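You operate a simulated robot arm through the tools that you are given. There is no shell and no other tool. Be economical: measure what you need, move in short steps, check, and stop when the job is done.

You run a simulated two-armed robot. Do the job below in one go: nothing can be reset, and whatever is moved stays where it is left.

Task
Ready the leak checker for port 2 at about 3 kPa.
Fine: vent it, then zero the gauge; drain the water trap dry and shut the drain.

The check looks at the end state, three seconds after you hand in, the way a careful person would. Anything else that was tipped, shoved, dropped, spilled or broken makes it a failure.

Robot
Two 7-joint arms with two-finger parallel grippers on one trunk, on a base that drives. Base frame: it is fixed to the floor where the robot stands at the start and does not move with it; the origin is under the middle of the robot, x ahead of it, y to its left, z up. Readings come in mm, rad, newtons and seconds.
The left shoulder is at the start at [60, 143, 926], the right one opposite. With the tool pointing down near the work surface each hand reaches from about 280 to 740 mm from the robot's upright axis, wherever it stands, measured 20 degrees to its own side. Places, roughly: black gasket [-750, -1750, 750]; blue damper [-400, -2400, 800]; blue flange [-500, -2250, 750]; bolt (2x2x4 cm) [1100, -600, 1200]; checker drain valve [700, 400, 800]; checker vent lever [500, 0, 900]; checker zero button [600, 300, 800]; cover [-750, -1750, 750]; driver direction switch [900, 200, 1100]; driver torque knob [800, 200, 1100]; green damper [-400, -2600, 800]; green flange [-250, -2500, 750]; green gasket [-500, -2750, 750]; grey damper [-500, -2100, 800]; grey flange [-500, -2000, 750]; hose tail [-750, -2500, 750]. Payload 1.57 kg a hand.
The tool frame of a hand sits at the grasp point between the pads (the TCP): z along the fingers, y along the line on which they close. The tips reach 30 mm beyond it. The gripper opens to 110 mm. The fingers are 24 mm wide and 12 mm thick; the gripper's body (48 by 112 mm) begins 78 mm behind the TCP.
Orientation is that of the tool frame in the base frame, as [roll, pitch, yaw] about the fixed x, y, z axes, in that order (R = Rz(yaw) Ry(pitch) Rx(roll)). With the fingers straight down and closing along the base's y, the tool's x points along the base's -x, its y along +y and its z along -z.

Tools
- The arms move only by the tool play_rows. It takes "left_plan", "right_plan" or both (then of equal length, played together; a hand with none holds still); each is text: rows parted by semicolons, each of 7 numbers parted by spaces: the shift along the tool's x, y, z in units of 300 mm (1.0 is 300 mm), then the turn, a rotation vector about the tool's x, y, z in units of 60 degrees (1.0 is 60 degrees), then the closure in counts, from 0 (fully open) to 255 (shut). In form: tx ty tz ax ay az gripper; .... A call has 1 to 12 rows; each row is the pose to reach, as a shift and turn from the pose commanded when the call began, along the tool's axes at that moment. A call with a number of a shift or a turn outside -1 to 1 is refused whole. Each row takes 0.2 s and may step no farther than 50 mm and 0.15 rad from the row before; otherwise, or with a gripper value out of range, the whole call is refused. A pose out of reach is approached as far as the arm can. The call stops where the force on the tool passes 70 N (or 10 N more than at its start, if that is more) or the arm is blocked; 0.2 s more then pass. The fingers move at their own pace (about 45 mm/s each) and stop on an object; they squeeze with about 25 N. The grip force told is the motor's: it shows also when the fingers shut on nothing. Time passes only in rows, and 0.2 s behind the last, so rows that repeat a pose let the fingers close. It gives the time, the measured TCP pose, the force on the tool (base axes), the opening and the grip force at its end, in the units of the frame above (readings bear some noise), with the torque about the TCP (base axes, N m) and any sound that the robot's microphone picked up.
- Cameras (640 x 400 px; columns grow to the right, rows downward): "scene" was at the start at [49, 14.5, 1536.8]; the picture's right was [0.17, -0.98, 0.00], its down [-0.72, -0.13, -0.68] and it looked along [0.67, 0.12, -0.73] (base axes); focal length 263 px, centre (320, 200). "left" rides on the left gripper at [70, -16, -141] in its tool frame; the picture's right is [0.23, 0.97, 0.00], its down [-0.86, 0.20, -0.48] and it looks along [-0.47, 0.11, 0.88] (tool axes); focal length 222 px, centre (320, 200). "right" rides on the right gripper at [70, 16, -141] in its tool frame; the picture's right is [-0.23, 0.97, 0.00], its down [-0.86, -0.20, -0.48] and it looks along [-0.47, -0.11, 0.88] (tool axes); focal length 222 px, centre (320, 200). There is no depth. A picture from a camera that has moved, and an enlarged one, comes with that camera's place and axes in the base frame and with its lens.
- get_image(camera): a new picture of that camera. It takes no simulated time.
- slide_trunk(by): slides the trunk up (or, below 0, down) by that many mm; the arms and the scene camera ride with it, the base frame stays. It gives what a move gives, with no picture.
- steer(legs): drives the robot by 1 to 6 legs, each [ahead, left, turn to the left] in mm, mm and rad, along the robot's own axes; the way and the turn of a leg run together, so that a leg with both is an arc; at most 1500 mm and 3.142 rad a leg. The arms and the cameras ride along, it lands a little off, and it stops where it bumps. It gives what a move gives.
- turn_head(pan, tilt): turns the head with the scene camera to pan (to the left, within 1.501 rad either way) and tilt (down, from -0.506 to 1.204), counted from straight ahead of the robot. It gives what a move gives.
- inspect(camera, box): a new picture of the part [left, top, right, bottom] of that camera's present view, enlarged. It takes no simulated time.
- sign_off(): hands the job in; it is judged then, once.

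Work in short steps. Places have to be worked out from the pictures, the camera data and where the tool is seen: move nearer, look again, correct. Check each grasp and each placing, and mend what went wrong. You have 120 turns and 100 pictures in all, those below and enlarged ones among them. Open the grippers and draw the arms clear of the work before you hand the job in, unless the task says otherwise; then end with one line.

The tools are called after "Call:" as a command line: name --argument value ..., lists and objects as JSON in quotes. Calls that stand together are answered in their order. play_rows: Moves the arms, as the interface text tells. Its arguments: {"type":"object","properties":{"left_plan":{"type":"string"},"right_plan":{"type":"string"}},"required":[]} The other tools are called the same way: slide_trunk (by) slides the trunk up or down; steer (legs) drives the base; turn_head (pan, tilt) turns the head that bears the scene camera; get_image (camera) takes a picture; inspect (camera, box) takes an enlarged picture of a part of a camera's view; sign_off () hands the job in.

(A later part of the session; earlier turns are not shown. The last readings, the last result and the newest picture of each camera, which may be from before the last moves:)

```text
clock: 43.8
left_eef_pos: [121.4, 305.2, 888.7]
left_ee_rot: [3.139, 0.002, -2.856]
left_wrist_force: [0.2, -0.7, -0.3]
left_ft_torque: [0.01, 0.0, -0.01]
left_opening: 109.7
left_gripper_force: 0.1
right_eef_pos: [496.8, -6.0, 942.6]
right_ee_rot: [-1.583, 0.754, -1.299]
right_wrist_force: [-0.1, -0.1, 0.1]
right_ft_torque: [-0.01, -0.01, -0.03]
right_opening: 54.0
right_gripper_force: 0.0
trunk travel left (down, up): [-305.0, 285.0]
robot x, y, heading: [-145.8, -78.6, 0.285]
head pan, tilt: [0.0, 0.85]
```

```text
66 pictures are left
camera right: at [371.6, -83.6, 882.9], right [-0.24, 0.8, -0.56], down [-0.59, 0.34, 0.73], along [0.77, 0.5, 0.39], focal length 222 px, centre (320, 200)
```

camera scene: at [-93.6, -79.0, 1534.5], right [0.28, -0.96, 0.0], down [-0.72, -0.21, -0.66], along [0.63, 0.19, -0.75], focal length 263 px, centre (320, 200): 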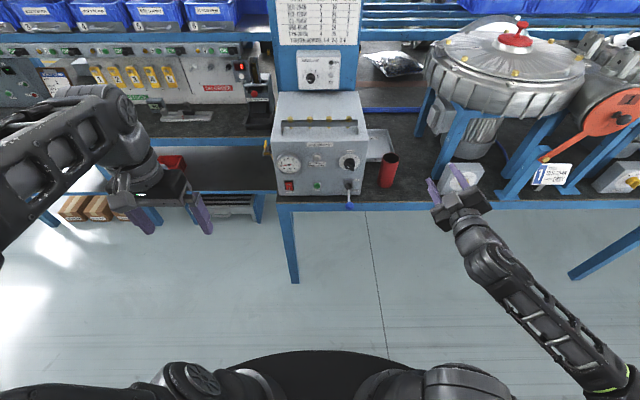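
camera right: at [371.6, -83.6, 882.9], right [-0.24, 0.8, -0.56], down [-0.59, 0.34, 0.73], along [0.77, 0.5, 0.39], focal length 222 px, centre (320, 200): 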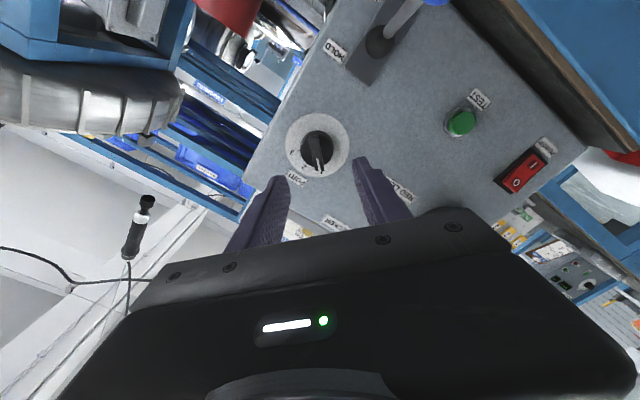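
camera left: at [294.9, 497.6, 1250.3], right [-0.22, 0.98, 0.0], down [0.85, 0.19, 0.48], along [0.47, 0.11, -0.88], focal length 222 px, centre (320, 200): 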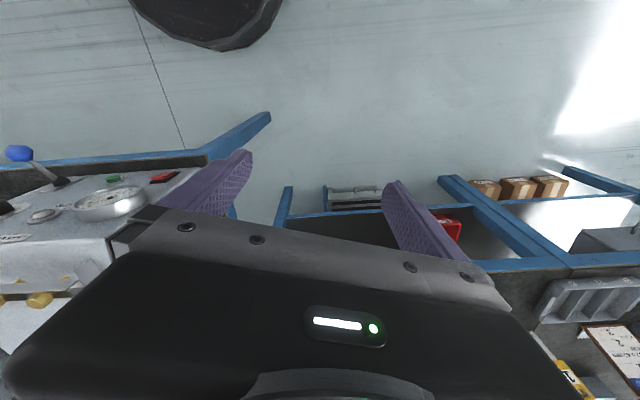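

The knob now lies on the tool axis (about 1 mm off). I advance 57 mm.

Call:
play_rows --right_plan "0 -0.003 0.06 0 0 0 130; 0 -0.003 0.12 0 0 0 130; 0 -0.003 0.16 0 0 0 130; 0 -0.003 0.19 0 0 0 130"

Call:
get_image --camera "right"

Call:
inspect --camera "scene" --box '[310, 80, 400, 150]'

```text
clock: 44.8
left_eef_pos: [120.8, 306.3, 888.7]
left_ee_rot: [3.138, 0.002, -2.856]
left_wrist_force: [0.5, -0.1, 0.0]
left_ft_torque: [0.02, -0.02, 0.02]
left_opening: 110.0
left_gripper_force: 0.0
right_eef_pos: [543.9, -14.9, 948.2]
right_ee_rot: [-1.582, 0.754, -1.296]
right_wrist_force: [-0.5, 0.3, 0.5]
right_ft_torque: [-0.01, 0.02, 0.02]
right_opening: 54.1
right_gripper_force: 0.1
right hand out of reach, approached as far as the arm can: row 1, 2, 3, 4
trunk travel left (down, up): [-305.0, 285.0]
robot x, y, heading: [-146.5, -78.4, 0.285]
head pan, tilt: [0.0, 0.85]
```

```text
65 pictures are left
camera right: at [419.7, -92.7, 887.9], right [-0.24, 0.8, -0.55], down [-0.59, 0.34, 0.73], along [0.77, 0.5, 0.39], focal length 222 px, centre (320, 200)
```

right: 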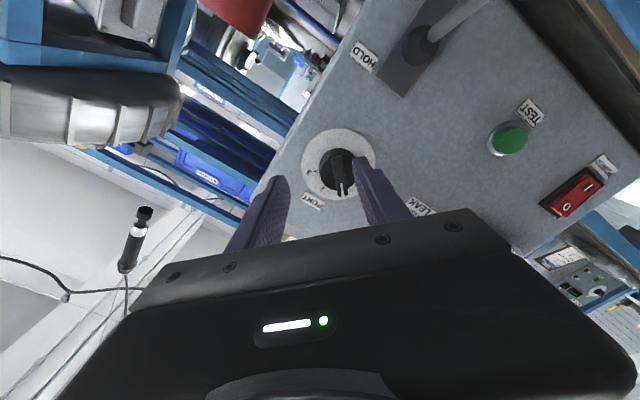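

```text
5.71 times, centred on (355, 115) of scene
camera zoom: at [-97.2, -61.7, 1314.4], right [0.28, -0.96, 0.0], down [-0.72, -0.21, -0.66], along [0.63, 0.19, -0.75], focal length 1505 px, centre (120, 686)
```

zoom: 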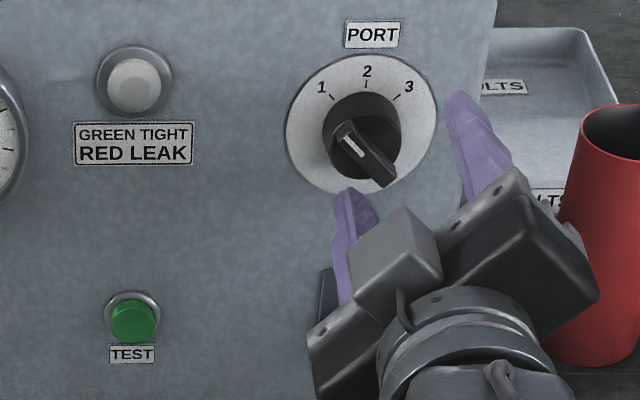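

The hand slid off to the right at a joint limit, so the base should stand further left. I back off, move the base 60 mm left, then shift the hand right.

Call:
play_rows --right_plan "0 0 -0.13 0 0 0 130"

Call:
steer --legs '[[0, 80, 0]]'

```text
clock: 45.2
left_eef_pos: [121.6, 304.3, 889.3]
left_ee_rot: [3.139, 0.002, -2.857]
left_wrist_force: [0.2, 1.1, 0.6]
left_ft_torque: [0.0, 0.0, -0.02]
left_opening: 110.2
left_gripper_force: 0.0
right_eef_pos: [506.1, -22.8, 945.7]
right_ee_rot: [-1.583, 0.753, -1.297]
right_wrist_force: [0.2, 0.4, 0.5]
right_ft_torque: [0.01, 0.02, -0.03]
right_opening: 53.6
right_gripper_force: 0.2
trunk travel left (down, up): [-305.0, 285.0]
robot x, y, heading: [-142.9, -71.7, 0.287]
head pan, tilt: [0.0, 0.85]
```

```text
clock: 46.2
left_eef_pos: [99.5, 381.4, 888.7]
left_ee_rot: [3.141, 0.002, -2.855]
left_wrist_force: [0.3, 0.3, -0.5]
left_ft_torque: [-0.01, 0.0, -0.01]
left_opening: 110.0
left_gripper_force: 0.1
right_eef_pos: [483.6, 52.6, 944.6]
right_ee_rot: [-1.581, 0.753, -1.298]
right_wrist_force: [-1.3, -0.2, -0.3]
right_ft_torque: [0.01, -0.01, -0.02]
right_opening: 54.1
right_gripper_force: 0.1
trunk travel left (down, up): [-305.0, 285.0]
robot x, y, heading: [-163.6, 1.3, 0.283]
head pan, tilt: [0.0, 0.85]
```

Shift right onto the axis, then advance in the same call.

Call:
play_rows --right_plan "0.076 -0.069 0.005 0 0 0 130; 0.151 -0.138 0.01 0 0 0 130; 0.151 -0.138 0.07 0 0 0 130; 0.151 -0.138 0.13 0 0 0 130; 0.151 -0.138 0.18 0 0 0 130; 0.151 -0.138 0.18 0 0 0 130"

Call:
get_image --camera "right"

Call:
inspect --camera "scene" --box '[310, 80, 430, 170]'

```text
clock: 47.6
left_eef_pos: [99.5, 381.6, 888.6]
left_ee_rot: [3.138, 0.0, -2.856]
left_wrist_force: [0.3, 0.1, -0.2]
left_ft_torque: [-0.01, -0.01, 0.0]
left_opening: 110.1
left_gripper_force: 0.1
right_eef_pos: [553.1, 7.9, 941.7]
right_ee_rot: [-1.58, 0.753, -1.296]
right_wrist_force: [0.8, 0.0, -0.7]
right_ft_torque: [0.0, 0.01, 0.01]
right_opening: 54.0
right_gripper_force: 0.1
trunk travel left (down, up): [-305.0, 285.0]
robot x, y, heading: [-167.5, 0.1, 0.281]
head pan, tilt: [0.0, 0.85]
```

```text
63 pictures are left
camera right: at [428.1, -70.5, 883.7], right [-0.24, 0.8, -0.55], down [-0.59, 0.34, 0.73], along [0.77, 0.5, 0.39], focal length 222 px, centre (320, 200)
```

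right: 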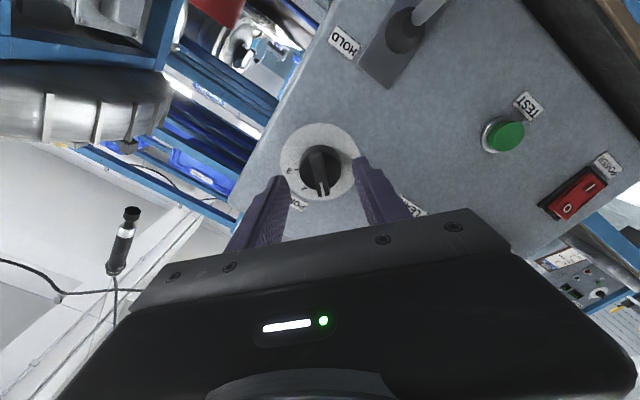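

```text
4.44 times, centred on (370, 125) of scene
camera zoom: at [-119.3, 14.0, 1314.4], right [0.28, -0.96, 0.0], down [-0.72, -0.21, -0.66], along [0.63, 0.19, -0.75], focal length 1171 px, centre (98, 533)
```

zoom: 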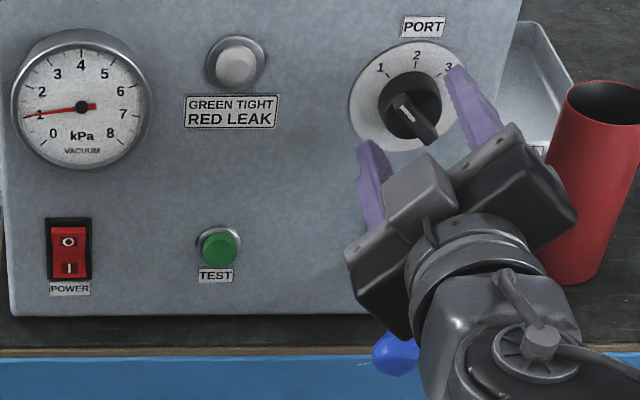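

Fingers straddle the pointer bar. I close on it.

Call:
play_rows --right_plan "0 0 0 0 0 0 180; 0 0 0 0 0 0 220; 0 0 0 0 0 0 255; 0 0 0 0 0 0 255; 0 0 0 0 0 0 255"

Call:
get_image --camera "right"

Call:
inspect --camera "scene" --box '[330, 80, 430, 150]'

```text
clock: 48.8
left_eef_pos: [99.4, 380.8, 889.6]
left_ee_rot: [3.137, 0.001, -2.855]
left_wrist_force: [0.2, 1.0, 0.2]
left_ft_torque: [0.01, -0.01, -0.02]
left_opening: 110.0
left_gripper_force: 0.1
right_eef_pos: [552.7, 7.2, 942.0]
right_ee_rot: [-1.584, 0.754, -1.298]
right_wrist_force: [-1.1, 1.4, -2.1]
right_ft_torque: [0.57, 0.3, 0.16]
right_opening: 10.4
right_gripper_force: 29.1
trunk travel left (down, up): [-305.0, 285.0]
robot x, y, heading: [-163.3, 2.3, 0.287]
head pan, tilt: [0.0, 0.85]
```

```text
61 pictures are left
camera right: at [427.8, -70.3, 883.4], right [-0.24, 0.8, -0.55], down [-0.59, 0.34, 0.74], along [0.77, 0.5, 0.39], focal length 222 px, centre (320, 200)
```

right: 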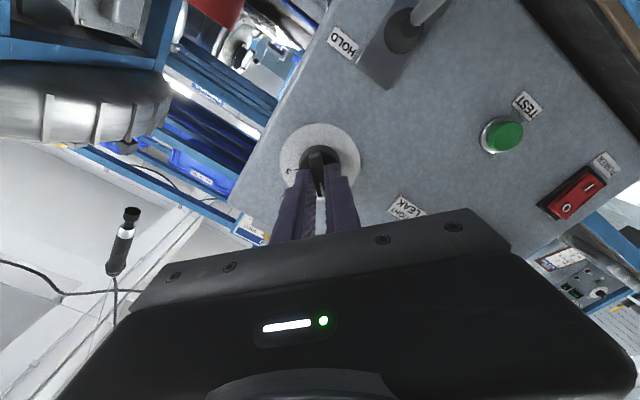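

```text
5.71 times, centred on (380, 115) of scene
camera zoom: at [-119.3, 14.0, 1314.4], right [0.28, -0.96, 0.0], down [-0.72, -0.21, -0.66], along [0.63, 0.19, -0.75], focal length 1505 px, centre (-23, 686)
```

zoom: 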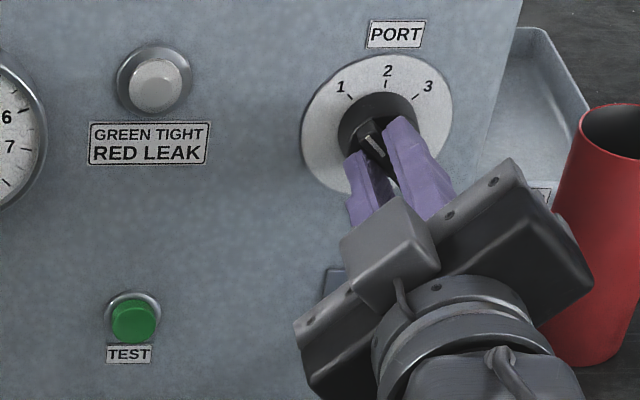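

Grip holds at 10.4 mm. I turn clockwise ~47° to port 2.

Call:
play_rows --right_plan "0 0 0 0 0 0.13 255; 0 0 0 0 0 0.26 255; 0 0 0 0 0 0.39 255; 0 0 0 0 0 0.52 255; 0 0 0 0 0 0.65 255; 0 0 0 0 0 0.78 255; 0 0 0 0 0 0.78 255"

Call:
inspect --camera "scene" --box '[330, 80, 430, 150]'

```text
clock: 50.4
left_eef_pos: [99.3, 381.6, 889.4]
left_ee_rot: [3.138, 0.003, -2.855]
left_wrist_force: [-1.2, 0.4, -0.3]
left_ft_torque: [-0.01, 0.06, 0.01]
left_opening: 109.8
left_gripper_force: 0.1
right_eef_pos: [552.4, 5.8, 942.1]
right_ee_rot: [2.932, 1.562, -3.069]
right_wrist_force: [-2.1, -5.7, -0.9]
right_ft_torque: [-0.19, 0.53, 0.1]
right_opening: 10.0
right_gripper_force: 28.6
trunk travel left (down, up): [-305.0, 285.0]
robot x, y, heading: [-168.5, -1.3, 0.285]
head pan, tilt: [0.0, 0.85]
```

```text
5.71 times, centred on (380, 115) of scene
camera zoom: at [-119.4, 13.2, 1314.4], right [0.28, -0.96, 0.0], down [-0.72, -0.21, -0.66], along [0.63, 0.19, -0.75], focal length 1505 px, centre (-23, 686)
```

zoom: 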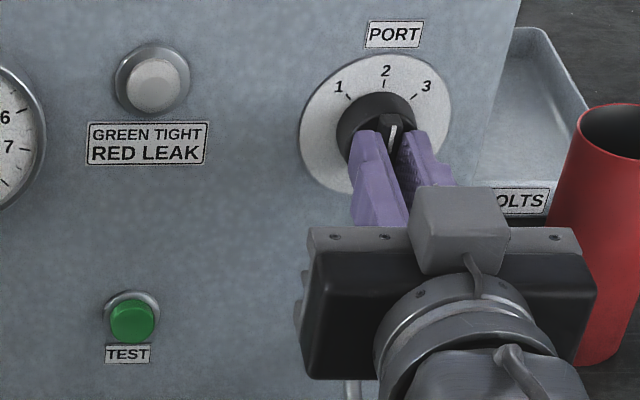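

The pointer reads near vertical. I release and back out to check it.

Call:
play_rows --right_plan "0 0 0 0 0 0 200; 0 0 0 0 0 0 130; 0 0 0 0 0 0 130; 0 0 -0.12 0 0 0 130; 0 0 -0.25 0 0 0 130; 0 0 -0.4 0 0 0 130"

Call:
inspect --camera "scene" --box '[300, 60, 440, 170]'

Call:
get_image --camera "right"

```text
clock: 51.8
left_eef_pos: [99.8, 380.7, 889.4]
left_ee_rot: [3.138, 0.001, -2.856]
left_wrist_force: [0.6, 0.3, -0.3]
left_ft_torque: [0.08, 0.02, 0.02]
left_opening: 110.1
left_gripper_force: 0.1
right_eef_pos: [436.6, -29.8, 940.2]
right_ee_rot: [-3.053, 1.565, -2.774]
right_wrist_force: [-0.3, 0.0, -0.3]
right_ft_torque: [0.0, -0.02, 0.02]
right_opening: 54.2
right_gripper_force: 0.1
trunk travel left (down, up): [-305.0, 285.0]
robot x, y, heading: [-167.2, 1.3, 0.288]
head pan, tilt: [0.0, 0.85]
```

```text
3.64 times, centred on (370, 115) of scene
camera zoom: at [-119.5, 13.9, 1314.4], right [0.28, -0.96, 0.0], down [-0.72, -0.21, -0.66], along [0.63, 0.19, -0.75], focal length 958 px, centre (138, 509)
```

zoom: 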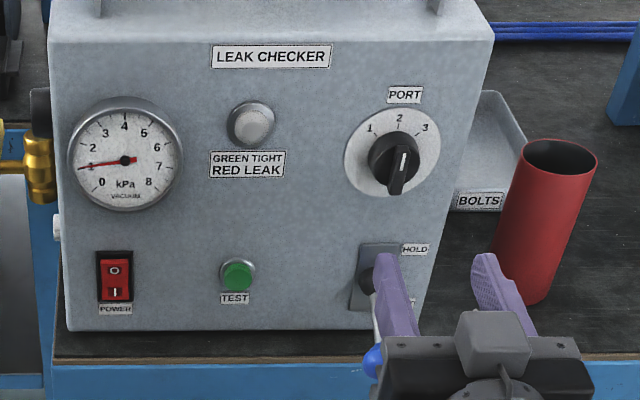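

```text
57 pictures are left
camera right: at [296.0, -53.4, 871.3], right [-0.27, 0.94, 0.23], down [-0.4, -0.32, 0.86], along [0.88, 0.14, 0.46], focal length 222 px, centre (320, 200)
```

right: 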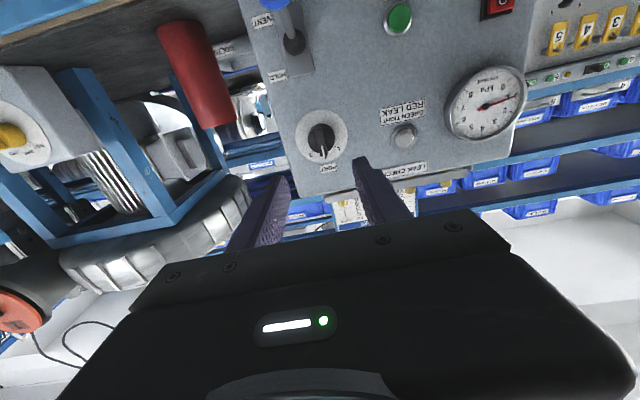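

Call:
inspect --camera "right" --box '[240, 0, 380, 190]'

```text
2.11 times, centred on (310, 95) of right
camera zoom: at [296.0, -53.4, 871.3], right [-0.27, 0.94, 0.23], down [-0.4, -0.32, 0.86], along [0.88, 0.14, 0.46], focal length 468 px, centre (341, 421)
```

zoom: 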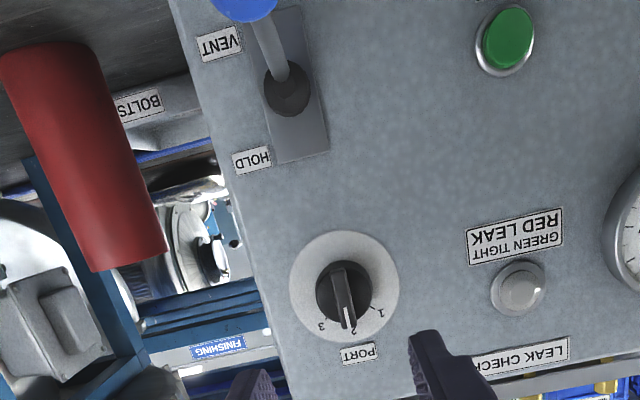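

Port points to 2 and the lever sits at VENT. Next I go round to the left flank, squared to it (heading −1.29) so the left hand can work there.

Call:
steer --legs '[[-100, 0, 0], [0, 800, 0], [0, 0, -1.575], [0, 600, 0]]'

Call:
get_image --camera "scene"

```text
clock: 63.7
left_eef_pos: [474.9, 618.8, 889.1]
left_ee_rot: [3.137, 0.002, 1.853]
left_wrist_force: [0.2, -0.3, -0.1]
left_ft_torque: [0.01, 0.0, 0.03]
left_opening: 110.1
left_gripper_force: 0.1
right_eef_pos: [63.5, 283.2, 939.9]
right_ee_rot: [-3.084, 1.562, 1.906]
right_wrist_force: [-0.1, -0.6, 0.6]
right_ft_torque: [0.0, -0.01, -0.01]
right_opening: 53.7
right_gripper_force: 0.0
trunk travel left (down, up): [-305.0, 285.0]
robot x, y, heading: [94.9, 883.6, -1.287]
head pan, tilt: [0.0, 0.85]
```

```text
55 pictures are left
camera scene: at [109.3, 841.2, 1314.4], right [-0.96, -0.28, 0.0], down [-0.21, 0.72, -0.66], along [0.18, -0.63, -0.75], focal length 263 px, centre (320, 200)
```

scene: 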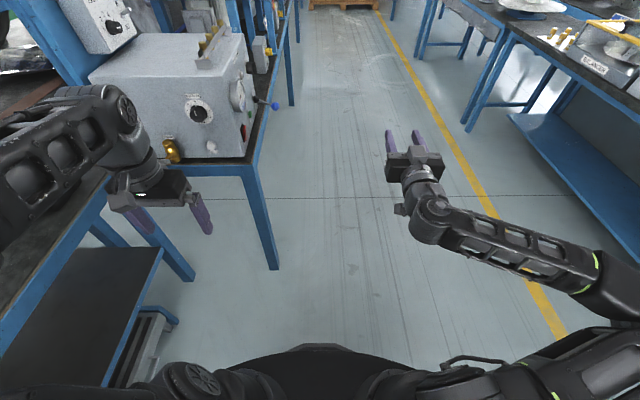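

Call:
inspect --camera "scene" --box '[70, 30, 270, 170]'

```text
2.86 times, centred on (170, 100) of scene
camera zoom: at [109.3, 841.2, 1314.4], right [-0.96, -0.28, 0.0], down [-0.21, 0.72, -0.66], along [0.18, -0.63, -0.75], focal length 752 px, centre (749, 486)
```

zoom: 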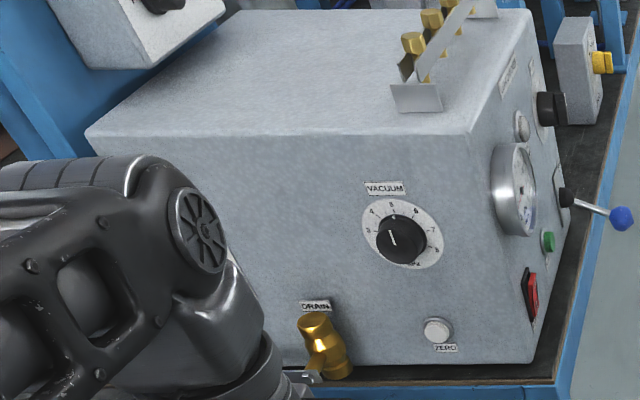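

Vacuum dial ≈ (619, 298, 927), ZERO cap ≈ (611, 308, 821), valve body ≈ (713, 362, 820). I bring the left hand forward and pitch it to horizontal.

Call:
play_rows --left_plan "-0.06 0 0 0 -0.125 0 130; -0.12 0 0 0 -0.25 0 130; -0.18 0 0 0 -0.375 0 130; -0.24 0 0 0 -0.5 0 130; -0.3 0 0 0 -0.625 0 130; -0.36 0 0 0 -0.75 0 130"

Call:
play_rows --left_plan "0 0 0 0 -0.125 0 130; 0 0 0 0 -0.25 0 130; 0 0 0 0 -0.375 0 130; 0 0 0 0 -0.5 0 130; 0 0 0 0 -0.625 0 130; 0 0 0 0 -0.75 0 130"

Call:
get_image --camera "scene"

Call:
get_image --camera "left"

```text
clock: 65.1
left_eef_pos: [505.1, 517.2, 888.6]
left_ee_rot: [3.139, 0.79, 1.853]
left_wrist_force: [-0.3, 0.9, -0.3]
left_ft_torque: [0.0, 0.0, -0.01]
left_opening: 54.0
left_gripper_force: 0.1
right_eef_pos: [64.3, 284.7, 939.6]
right_ee_rot: [-3.092, 1.562, 1.899]
right_wrist_force: [0.4, 0.2, 0.1]
right_ft_torque: [-0.02, 0.0, 0.01]
right_opening: 54.1
right_gripper_force: 0.1
trunk travel left (down, up): [-305.0, 285.0]
robot x, y, heading: [95.7, 890.1, -1.287]
head pan, tilt: [0.0, 0.85]
```

```text
clock: 66.5
left_eef_pos: [551.3, 477.6, 900.5]
left_ee_rot: [0.998, 1.568, -0.293]
left_wrist_force: [-0.6, -0.3, 0.3]
left_ft_torque: [0.03, 0.02, -0.02]
left_opening: 54.0
left_gripper_force: 0.1
left hand out of reach, approached as far as the arm can: row 3, 4, 5, 6
right_eef_pos: [64.6, 283.1, 939.5]
right_ee_rot: [-3.104, 1.563, 1.885]
right_wrist_force: [-0.2, 0.8, -0.1]
right_ft_torque: [0.0, 0.0, 0.02]
right_opening: 53.6
right_gripper_force: 0.0
trunk travel left (down, up): [-305.0, 285.0]
robot x, y, heading: [94.4, 888.6, -1.288]
head pan, tilt: [0.0, 0.85]
```

```text
53 pictures are left
camera scene: at [109.2, 840.8, 1314.4], right [-0.96, -0.28, 0.0], down [-0.21, 0.72, -0.66], along [0.18, -0.63, -0.75], focal length 263 px, centre (320, 200)
```

scene: 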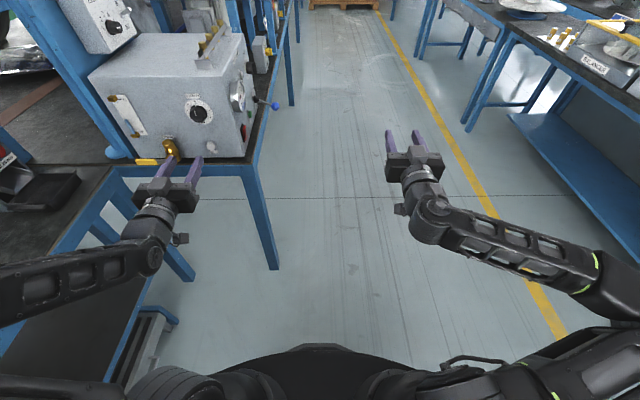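

```text
52 pictures are left
camera left: at [496.9, 610.1, 829.0], right [0.94, 0.27, -0.22], down [0.06, 0.52, 0.85], along [0.35, -0.81, 0.47], focal length 222 px, centre (320, 200)
```

left: 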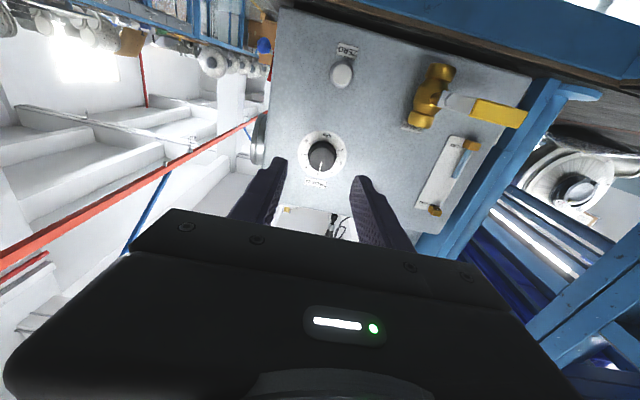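

Excellent: the hand camera sees the whole flank. I enlarge the dial, sight glass and valve.

Call:
inspect --camera "left" --box '[285, 110, 365, 190]'

Call:
inspect --camera "left" --box '[390, 50, 540, 230]'

Call:
inspect --camera "scene" --box '[90, 75, 230, 175]'

```text
5.00 times, centred on (325, 150) of left
camera zoom: at [496.9, 610.1, 829.0], right [0.94, 0.27, -0.22], down [0.06, 0.52, 0.85], along [0.35, -0.81, 0.47], focal length 1111 px, centre (295, 450)
```

zoom: 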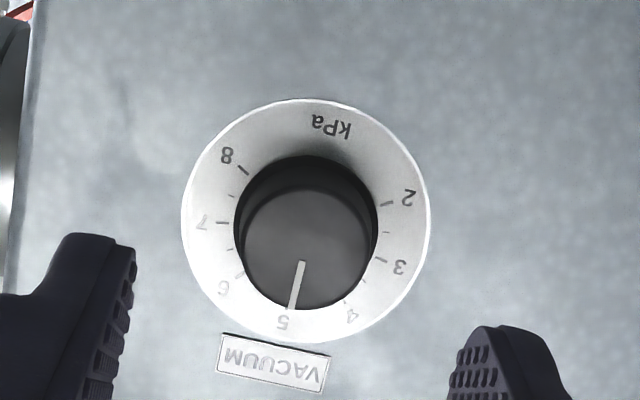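

```text
2.22 times, centred on (465, 140) of left
camera zoom: at [496.9, 610.1, 829.0], right [0.94, 0.27, -0.22], down [0.06, 0.52, 0.85], along [0.35, -0.81, 0.47], focal length 494 px, centre (-2, 333)
```

zoom: 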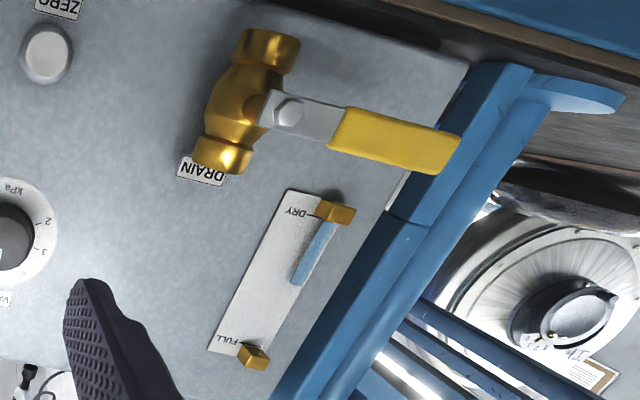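

```text
4.00 times, centred on (160, 125) of scene
camera zoom: at [109.2, 840.8, 1314.4], right [-0.96, -0.28, 0.0], down [-0.21, 0.72, -0.66], along [0.18, -0.63, -0.75], focal length 1054 px, centre (960, 500)
```

zoom: 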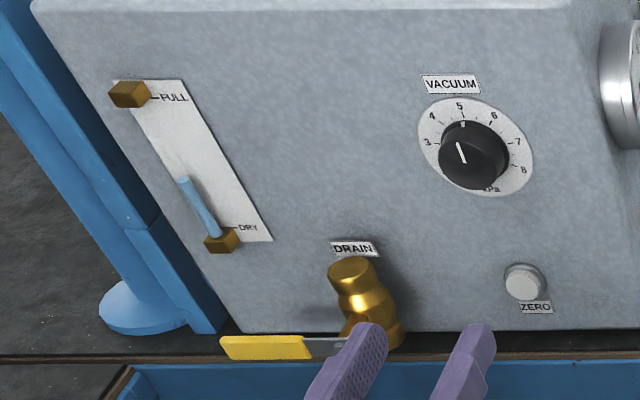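

Dial reads 5; marks are 39° per kPa, so 3 kPa is 77° counter-clockwise. The water is well above DRY. I approach the dial rolled 38° clockwise, so the turn ends at −38°.

Call:
play_rows --left_plan "-0.02 0.01 0.05 0 0 0.128 130; -0.04 0.02 0.1 0 0 0.256 130; -0.06 0.03 0.16 0 0 0.384 130; -0.08 0.04 0.22 0 0 0.512 130; -0.092 0.044 0.272 0 0 0.64 130; -0.092 0.044 0.272 0 0 0.64 130"

Call:
get_image --camera "left"

```text
clock: 67.9
left_eef_pos: [584.1, 403.4, 926.4]
left_ee_rot: [1.567, 0.896, 0.281]
left_wrist_force: [-0.2, -0.6, 0.4]
left_ft_torque: [0.01, 0.01, 0.01]
left_opening: 53.7
left_gripper_force: 0.0
right_eef_pos: [65.1, 283.7, 941.6]
right_ee_rot: [-3.096, 1.563, 1.895]
right_wrist_force: [0.4, -0.7, -0.4]
right_ft_torque: [0.02, -0.01, -0.05]
right_opening: 54.0
right_gripper_force: 0.0
trunk travel left (down, up): [-305.0, 285.0]
robot x, y, heading: [91.0, 884.4, -1.289]
head pan, tilt: [0.0, 0.85]
```

```text
48 pictures are left
camera left: at [574.5, 549.2, 861.1], right [0.87, 0.25, 0.43], down [-0.5, 0.36, 0.79], along [0.05, -0.9, 0.43], focal length 222 px, centre (320, 200)
```

left: 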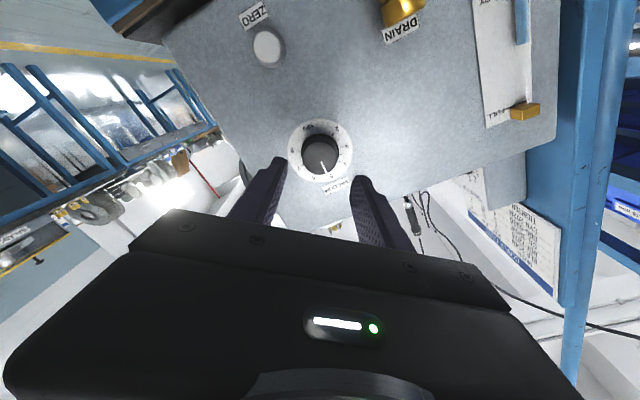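

On axis within ~1 mm; I advance 70 mm and close on the knob.

Call:
play_rows --left_plan "0 0.003 0.08 0 0 0 130; 0 0.003 0.16 0 0 0 130; 0 0.003 0.2 0 0 0 130; 0 0.003 0.235 0 0 0 130; 0 0.003 0.235 0 0 0 200; 0 0.003 0.235 0 0 0 255; 0 0.003 0.235 0 0 0 255"

Call:
get_image --camera "left"

```text
clock: 69.5
left_eef_pos: [603.8, 338.4, 927.5]
left_ee_rot: [1.569, 0.897, 0.282]
left_wrist_force: [0.1, -0.9, -1.0]
left_ft_torque: [0.07, 0.03, -0.02]
left_opening: 38.3
left_gripper_force: 30.2
right_eef_pos: [64.1, 284.3, 938.9]
right_ee_rot: [-3.097, 1.563, 1.892]
right_wrist_force: [0.1, 0.4, 0.3]
right_ft_torque: [-0.03, -0.01, 0.02]
right_opening: 53.7
right_gripper_force: 0.1
trunk travel left (down, up): [-305.0, 285.0]
robot x, y, heading: [93.5, 887.6, -1.288]
head pan, tilt: [0.0, 0.85]
```

```text
47 pictures are left
camera left: at [594.0, 483.8, 861.7], right [0.87, 0.25, 0.43], down [-0.5, 0.36, 0.79], along [0.05, -0.9, 0.43], focal length 222 px, centre (320, 200)
```

left: 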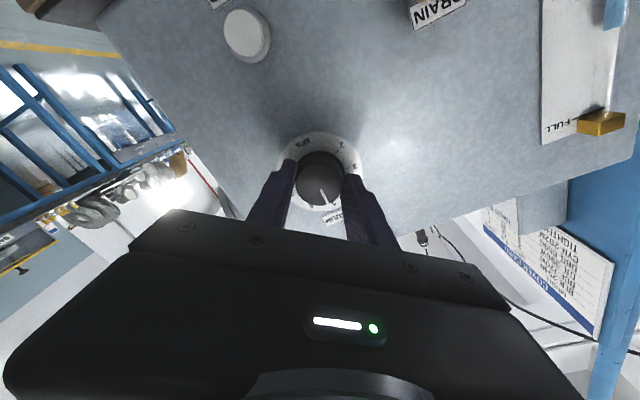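

Gripped (38 mm). I turn 77° counter-clockwise in two calls.

Call:
play_rows --left_plan "0 0 0 0 0 -0.13 255; 0 0 0 0 0 -0.26 255; 0 0 0 0 0 -0.39 255; 0 0 0 0 0 -0.52 255; 0 0 0 0 0 -0.64 255"

Call:
play_rows --left_plan "0 0 0 0 0 -0.13 255; 0 0 0 0 0 -0.26 255; 0 0 0 0 0 -0.39 255; 0 0 0 0 0 -0.52 255; 0 0 0 0 0 -0.645 255; 0 0 0 0 0 -0.645 255"

Call:
inspect --camera "left" --box '[260, 110, 380, 220]'

```text
clock: 70.7
left_eef_pos: [601.8, 337.5, 927.2]
left_ee_rot: [1.86, 1.567, 0.567]
left_wrist_force: [-13.7, 6.3, -8.5]
left_ft_torque: [-0.74, -0.28, -0.52]
left_opening: 38.3
left_gripper_force: 44.2
right_eef_pos: [63.4, 284.2, 940.1]
right_ee_rot: [3.109, 1.563, 1.815]
right_wrist_force: [-0.5, -0.5, -1.2]
right_ft_torque: [-0.02, 0.01, 0.01]
right_opening: 54.1
right_gripper_force: 0.1
trunk travel left (down, up): [-305.0, 285.0]
robot x, y, heading: [94.4, 884.9, -1.289]
head pan, tilt: [0.0, 0.85]
```

```text
clock: 72.1
left_eef_pos: [601.2, 337.4, 928.2]
left_ee_rot: [-1.57, 0.897, -2.86]
left_wrist_force: [-24.8, 8.2, -9.4]
left_ft_torque: [0.25, 0.05, -0.62]
left_opening: 38.2
left_gripper_force: 43.6
right_eef_pos: [62.9, 284.2, 941.0]
right_ee_rot: [2.975, 1.562, 1.681]
right_wrist_force: [1.1, 0.1, 0.4]
right_ft_torque: [0.02, 0.02, -0.06]
right_opening: 53.9
right_gripper_force: 0.0
trunk travel left (down, up): [-305.0, 285.0]
robot x, y, heading: [95.8, 887.5, -1.288]
head pan, tilt: [0.0, 0.85]
```

```text
3.64 times, centred on (320, 165) of left
camera zoom: at [507.8, 458.9, 882.4], right [0.6, 0.17, -0.78], down [0.53, 0.65, 0.54], along [0.6, -0.74, 0.3], focal length 808 px, centre (320, 327)
```

zoom: 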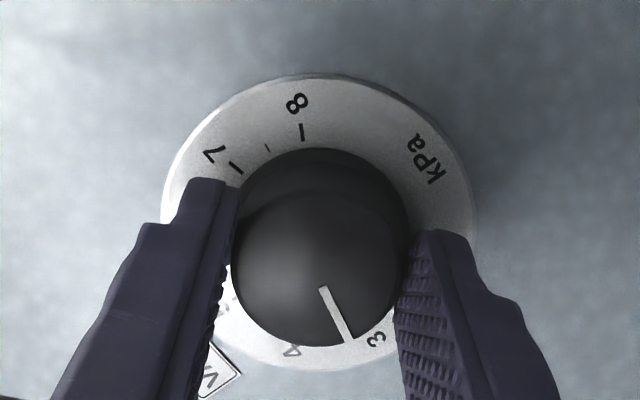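

The pointer looks near 3, maybe slightly high. I release, back off and read it from straighter on.

Call:
play_rows --left_plan "0 0 0 0 0 0 200; 0 0 0 0 0 0 130; 0 0 0 0 0 0 130; 0 0 -0.12 0 0 0 130; 0 0 -0.24 0 0 0 130"

Call:
inspect --camera "left" --box '[270, 90, 370, 190]'

```text
clock: 73.3
left_eef_pos: [586.4, 407.4, 925.5]
left_ee_rot: [-1.568, 0.899, -2.856]
left_wrist_force: [0.4, 0.1, 0.5]
left_ft_torque: [0.02, 0.0, 0.02]
left_opening: 54.2
left_gripper_force: 0.1
right_eef_pos: [64.3, 282.4, 939.7]
right_ee_rot: [-3.098, 1.561, 1.894]
right_wrist_force: [-0.8, -1.0, 0.0]
right_ft_torque: [-0.01, -0.06, -0.03]
right_opening: 53.9
right_gripper_force: 0.1
trunk travel left (down, up): [-305.0, 285.0]
robot x, y, heading: [96.2, 885.8, -1.284]
head pan, tilt: [0.0, 0.85]
```

```text
4.00 times, centred on (320, 140) of left
camera zoom: at [492.5, 529.5, 880.6], right [0.6, 0.17, -0.78], down [0.53, 0.65, 0.54], along [0.61, -0.74, 0.3], focal length 888 px, centre (320, 440)
```

zoom: 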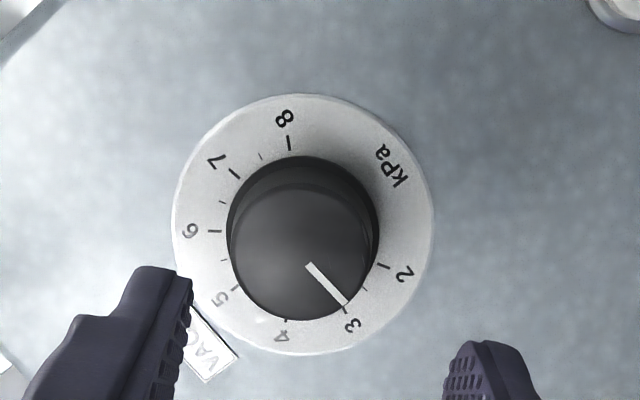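

Call:
inspect --camera "scene" --box '[160, 75, 240, 145]'

```text
5.71 times, centred on (200, 110) of scene
camera zoom: at [109.0, 841.3, 1314.4], right [-0.96, -0.28, 0.0], down [-0.21, 0.72, -0.66], along [0.18, -0.63, -0.75], focal length 1505 px, centre (1006, 714)
```

zoom: 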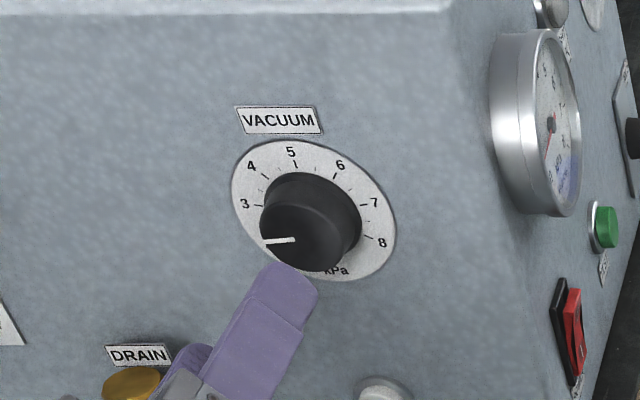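

The dial settled at about 2.5 kPa, so releasing moved it. I regrip 4 mm better centred, turn 18° back clockwise, and release gently.

Call:
play_rows --left_plan "0.008 -0.01 0.08 0 0 0 130; 0.008 -0.01 0.16 0 0 0 130; 0.008 -0.01 0.235 0 0 0 130; 0.008 -0.01 0.235 0 0 0 180; 0.008 -0.01 0.235 0 0 0 255; 0.008 -0.01 0.235 0 0 0 255; 0.008 -0.01 0.235 0 0 0 255"

Call:
inspect --camera "left" --box '[260, 110, 380, 220]'

```text
clock: 74.9
left_eef_pos: [601.0, 337.6, 928.6]
left_ee_rot: [-1.562, 0.901, -2.853]
left_wrist_force: [-5.2, -4.9, 7.2]
left_ft_torque: [-0.05, -0.02, -0.6]
left_opening: 37.8
left_gripper_force: 38.9
right_eef_pos: [63.2, 283.6, 940.6]
right_ee_rot: [3.086, 1.562, 1.791]
right_wrist_force: [-0.6, 0.1, 0.2]
right_ft_torque: [0.01, 0.01, 0.0]
right_opening: 53.9
right_gripper_force: 0.0
trunk travel left (down, up): [-305.0, 285.0]
robot x, y, heading: [95.0, 887.4, -1.284]
head pan, tilt: [0.0, 0.85]
```

```text
3.64 times, centred on (320, 165) of left
camera zoom: at [508.0, 459.5, 882.1], right [0.6, 0.17, -0.78], down [0.53, 0.65, 0.54], along [0.6, -0.74, 0.3], focal length 808 px, centre (320, 327)
```

zoom: 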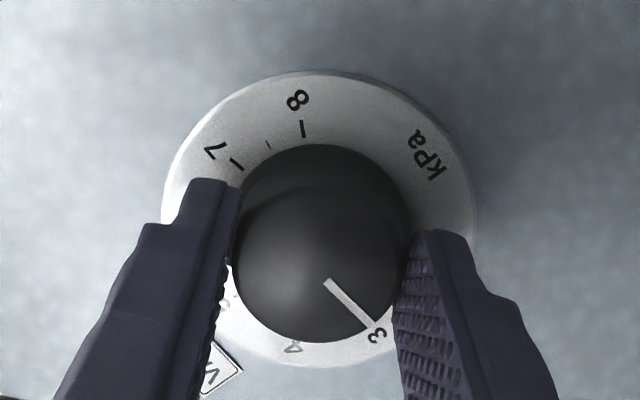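

Call:
play_rows --left_plan "0 0 0 0 0 0.11 255; 0 0 0 0 0 0.22 255; 0 0 0 0 0 0.33 255; 0 0 0 0 0 0.33 255; 0 0 0 0 0 0.33 255"

Call:
inspect --camera "left" --box '[260, 110, 380, 220]'

```text
clock: 76.1
left_eef_pos: [601.6, 338.7, 928.2]
left_ee_rot: [-1.562, 1.244, -2.848]
left_wrist_force: [0.8, -7.8, 8.1]
left_ft_torque: [0.14, 0.07, 0.09]
left_opening: 37.5
left_gripper_force: 43.5
right_eef_pos: [65.0, 282.8, 939.8]
right_ee_rot: [3.135, 1.562, 1.842]
right_wrist_force: [0.7, -0.5, -0.4]
right_ft_torque: [-0.02, 0.0, 0.01]
right_opening: 54.0
right_gripper_force: 0.0
trunk travel left (down, up): [-305.0, 285.0]
robot x, y, heading: [95.0, 888.9, -1.288]
head pan, tilt: [0.0, 0.85]
```

```text
3.64 times, centred on (320, 165) of left
camera zoom: at [525.6, 464.5, 865.7], right [0.82, 0.24, -0.53], down [0.31, 0.59, 0.74], along [0.49, -0.77, 0.41], focal length 808 px, centre (320, 327)
```

zoom: 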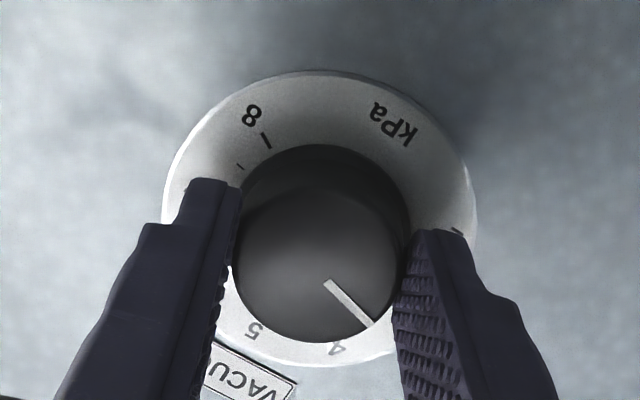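

Call:
play_rows --left_plan "0 0 0 0 0 0 220; 0 0 0 0 0 0 190; 0 0 0 0 0 0 130; 0 0 0 0 0 0 130; 0 0 -0.12 0 0 0 130; 0 0 -0.24 0 0 0 130; 0 0 -0.4 0 0 0 130"

Call:
inspect --camera "left" --box '[270, 90, 370, 190]'

Call:
inspect --camera "scene" --box '[160, 75, 240, 145]'

```text
clock: 77.7
left_eef_pos: [567.9, 456.4, 927.2]
left_ee_rot: [-1.565, 1.241, -2.853]
left_wrist_force: [-0.5, 0.2, 0.2]
left_ft_torque: [-0.02, 0.01, 0.0]
left_opening: 53.9
left_gripper_force: 0.0
right_eef_pos: [65.5, 283.7, 941.0]
right_ee_rot: [-3.094, 1.562, 1.898]
right_wrist_force: [0.4, 0.3, -0.5]
right_ft_torque: [-0.01, -0.01, -0.04]
right_opening: 54.0
right_gripper_force: 0.1
trunk travel left (down, up): [-305.0, 285.0]
robot x, y, heading: [93.2, 885.6, -1.29]
head pan, tilt: [0.0, 0.85]
```

```text
4.00 times, centred on (320, 140) of left
camera zoom: at [492.0, 582.2, 865.3], right [0.82, 0.24, -0.53], down [0.31, 0.59, 0.74], along [0.49, -0.77, 0.41], focal length 888 px, centre (320, 440)
```

zoom: 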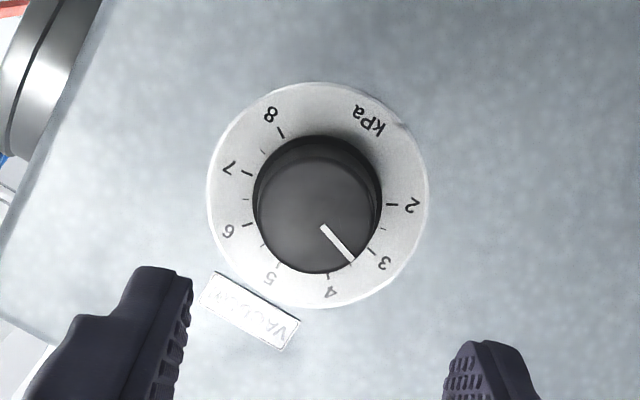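

```text
5.71 times, centred on (200, 110) of scene
camera zoom: at [109.1, 841.2, 1314.4], right [-0.96, -0.28, 0.0], down [-0.21, 0.72, -0.66], along [0.18, -0.63, -0.75], focal length 1505 px, centre (1006, 714)
```

zoom: 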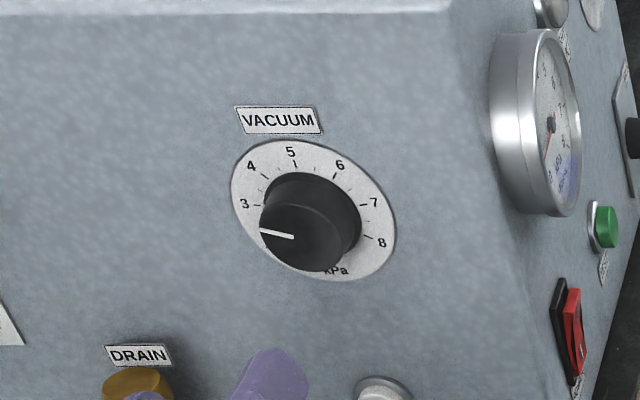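

The dial reads 3.0–3.1. Before lowering the trunk for the ZERO button, I check the left elbow's clearance to the left bench.

Call:
turn_head --pan 0.6 --tilt 0.9

Call:
get_image --camera "scene"

```text
clock: 78.7
left_eef_pos: [568.7, 454.7, 926.6]
left_ee_rot: [-1.564, 1.245, -2.854]
left_wrist_force: [0.0, -0.5, -0.8]
left_ft_torque: [-0.04, 0.0, 0.01]
left_opening: 54.0
left_gripper_force: 0.1
right_eef_pos: [64.5, 282.3, 940.8]
right_ee_rot: [-3.097, 1.563, 1.894]
right_wrist_force: [-0.4, -0.2, 0.0]
right_ft_torque: [0.02, 0.02, -0.01]
right_opening: 54.0
right_gripper_force: 0.0
trunk travel left (down, up): [-305.0, 285.0]
robot x, y, heading: [93.6, 883.4, -1.292]
head pan, tilt: [0.6, 0.901]
```

```text
39 pictures are left
camera scene: at [145.6, 868.2, 1310.5], right [-0.64, -0.77, 0.0], down [-0.61, 0.5, -0.62], along [0.48, -0.39, -0.78], focal length 263 px, centre (320, 200)
```

scene: 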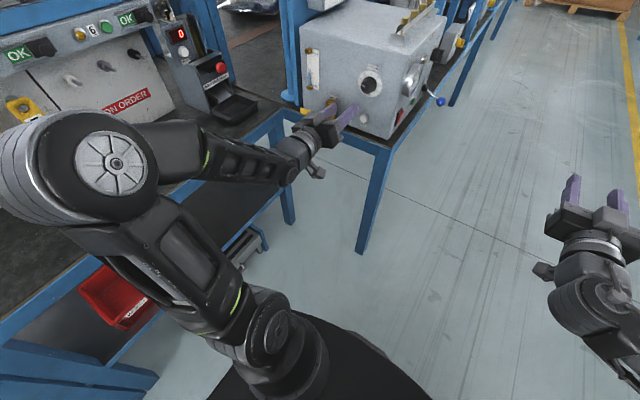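

The elbow is well above bench height and outside its edge, so lowering 105 mm is safe.

Call:
slide_trunk --by -105

Call:
play_rows --left_plan "0 0 0 0 0 0.125 200; 0 0 0 0 0 0.25 255; 0 0 0 0 0 0.313 255; 0 0 0 0 0 0.313 255; 0 0 0 0 0 0.313 255"

Call:
get_image --camera "left"

```text
clock: 80.0
left_eef_pos: [568.1, 455.0, 823.5]
left_ee_rot: [-1.564, 1.244, -2.854]
left_wrist_force: [-0.5, -0.4, -0.1]
left_ft_torque: [0.04, 0.02, 0.0]
left_opening: 53.9
left_gripper_force: 0.1
right_eef_pos: [64.4, 284.0, 834.4]
right_ee_rot: [-3.091, 1.562, 1.897]
right_wrist_force: [0.0, 0.3, 0.1]
right_ft_torque: [-0.01, -0.01, -0.01]
right_opening: 53.7
right_gripper_force: 0.1
trunk travel left (down, up): [-200.0, 390.0]
robot x, y, heading: [93.9, 884.5, -1.288]
head pan, tilt: [0.6, 0.901]
```

```text
clock: 81.2
left_eef_pos: [568.4, 455.6, 823.2]
left_ee_rot: [0.631, 1.568, -0.657]
left_wrist_force: [0.3, -0.6, 0.1]
left_ft_torque: [0.02, 0.03, 0.01]
left_opening: 0.0
left_gripper_force: 21.2
right_eef_pos: [64.5, 283.4, 836.1]
right_ee_rot: [-3.092, 1.562, 1.899]
right_wrist_force: [0.1, 0.3, 0.0]
right_ft_torque: [0.04, -0.01, 0.02]
right_opening: 53.7
right_gripper_force: 0.0
trunk travel left (down, up): [-200.0, 390.0]
robot x, y, heading: [98.8, 886.4, -1.289]
head pan, tilt: [0.6, 0.901]
```

```text
38 pictures are left
camera left: at [513.4, 588.2, 751.7], right [0.94, 0.27, -0.23], down [0.06, 0.52, 0.85], along [0.35, -0.81, 0.47], focal length 222 px, centre (320, 200)
```

left: 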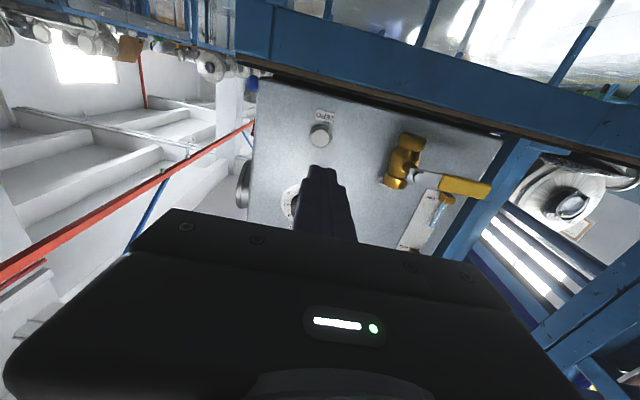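

The button is straight ahead of the shut fingertips (3 mm low). I advance and press gently.

Call:
play_rows --left_plan "0.01 0 0.12 0 0 0 255; 0.01 0 0.24 0 0 0 255; 0.01 0 0.34 0 0 0 255; 0.01 0 0.38 0 0 0 255; 0.01 0 0.4 0 0 0 255; 0.01 0 0.412 0 0 0 255; 0.01 0 0.42 0 0 0 255"

Call:
get_image --camera "left"

```text
clock: 82.8
left_eef_pos: [604.7, 335.6, 820.1]
left_ee_rot: [0.23, 1.568, -1.054]
left_wrist_force: [-0.9, 6.2, 1.2]
left_ft_torque: [-0.05, -0.03, 0.02]
left_opening: 0.0
left_gripper_force: 21.8
right_eef_pos: [64.7, 284.1, 834.7]
right_ee_rot: [-3.091, 1.562, 1.898]
right_wrist_force: [0.3, -0.6, -0.3]
right_ft_torque: [0.02, -0.01, 0.03]
right_opening: 53.7
right_gripper_force: 0.0
trunk travel left (down, up): [-200.0, 390.0]
robot x, y, heading: [94.0, 881.6, -1.287]
head pan, tilt: [0.6, 0.901]
heard: click
```

```text
37 pictures are left
camera left: at [549.2, 467.7, 748.8], right [0.94, 0.27, -0.23], down [0.06, 0.52, 0.85], along [0.35, -0.81, 0.47], focal length 222 px, centre (320, 200)
```

left: 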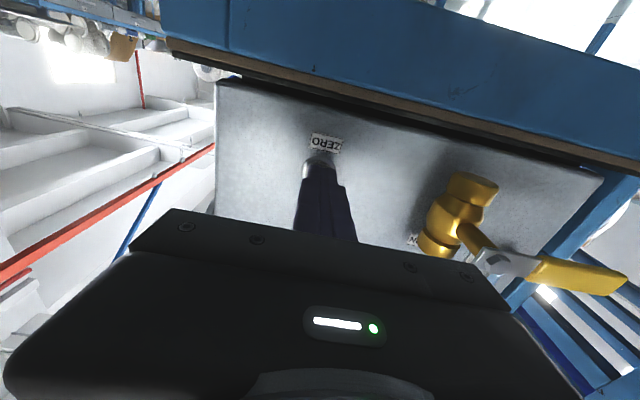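

Click heard. I back off, then check the gauge and the valve.

Call:
play_rows --left_plan "0 0 -0.15 0 0 0 255; 0 0 -0.3 0 0 0 255; -0.1 0 -0.4 0 0 0 255"

Call:
turn_head --pan 0.35 --tilt 0.75

Call:
get_image --camera "scene"

```text
clock: 83.6
left_eef_pos: [569.9, 448.5, 852.3]
left_ee_rot: [0.344, 1.569, -0.945]
left_wrist_force: [0.0, 0.5, -1.4]
left_ft_torque: [-0.04, 0.0, -0.01]
left_opening: 0.0
left_gripper_force: 21.1
right_eef_pos: [64.3, 283.9, 835.6]
right_ee_rot: [-3.083, 1.563, 1.908]
right_wrist_force: [-0.3, 0.8, 0.4]
right_ft_torque: [-0.03, -0.03, 0.0]
right_opening: 53.7
right_gripper_force: 0.1
trunk travel left (down, up): [-200.0, 390.0]
robot x, y, heading: [94.8, 884.7, -1.289]
head pan, tilt: [0.6, 0.901]
```

```text
clock: 84.4
left_eef_pos: [570.7, 446.8, 851.3]
left_ee_rot: [0.354, 1.57, -0.934]
left_wrist_force: [0.1, -1.1, 0.1]
left_ft_torque: [0.0, 0.03, -0.03]
left_opening: 0.0
left_gripper_force: 20.8
right_eef_pos: [65.1, 283.9, 834.9]
right_ee_rot: [-3.096, 1.562, 1.896]
right_wrist_force: [-0.3, 0.3, -0.6]
right_ft_torque: [0.02, -0.01, 0.01]
right_opening: 54.0
right_gripper_force: 0.0
trunk travel left (down, up): [-200.0, 390.0]
robot x, y, heading: [95.0, 887.4, -1.287]
head pan, tilt: [0.351, 0.75]
```

```text
36 pictures are left
camera scene: at [136.4, 849.5, 1217.4], right [-0.81, -0.59, 0.0], down [-0.4, 0.55, -0.73], along [0.43, -0.59, -0.68], focal length 263 px, centre (320, 200)
```

scene: 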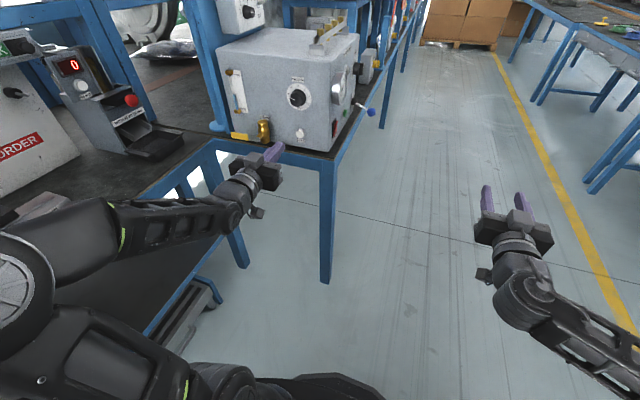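

Call:
inspect --camera "scene" --box '[215, 50, 375, 160]'

Call:
inspect --camera "scene" --box '[325, 70, 365, 110]'

```text
3.64 times, centred on (295, 105) of scene
camera zoom: at [136.4, 849.5, 1217.4], right [-0.81, -0.59, 0.0], down [-0.4, 0.55, -0.73], along [0.43, -0.59, -0.68], focal length 958 px, centre (411, 546)
```

zoom: 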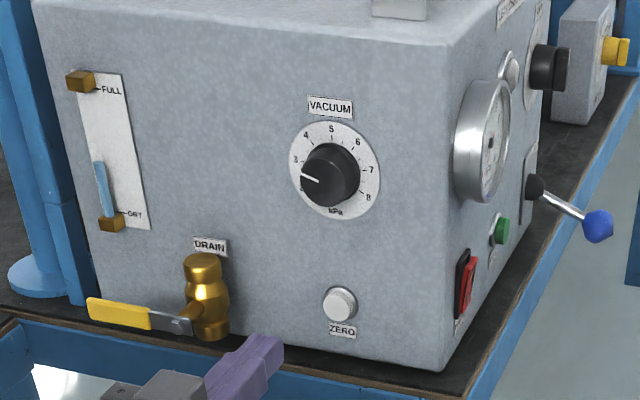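

```text
10.00 times, centred on (345, 90) of scene
camera zoom: at [136.4, 849.5, 1217.4], right [-0.81, -0.59, 0.0], down [-0.4, 0.55, -0.73], along [0.43, -0.59, -0.68], focal length 2634 px, centre (70, 1300)
```

zoom: 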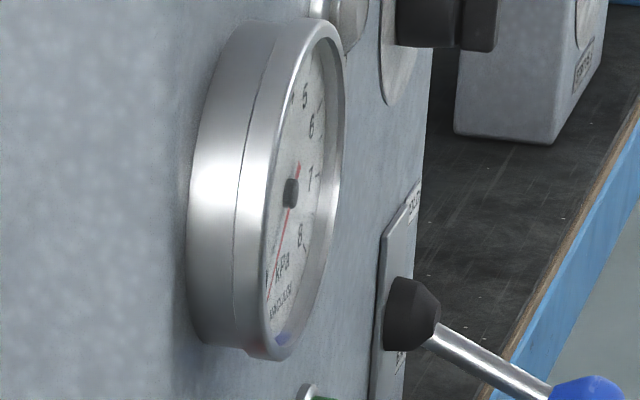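

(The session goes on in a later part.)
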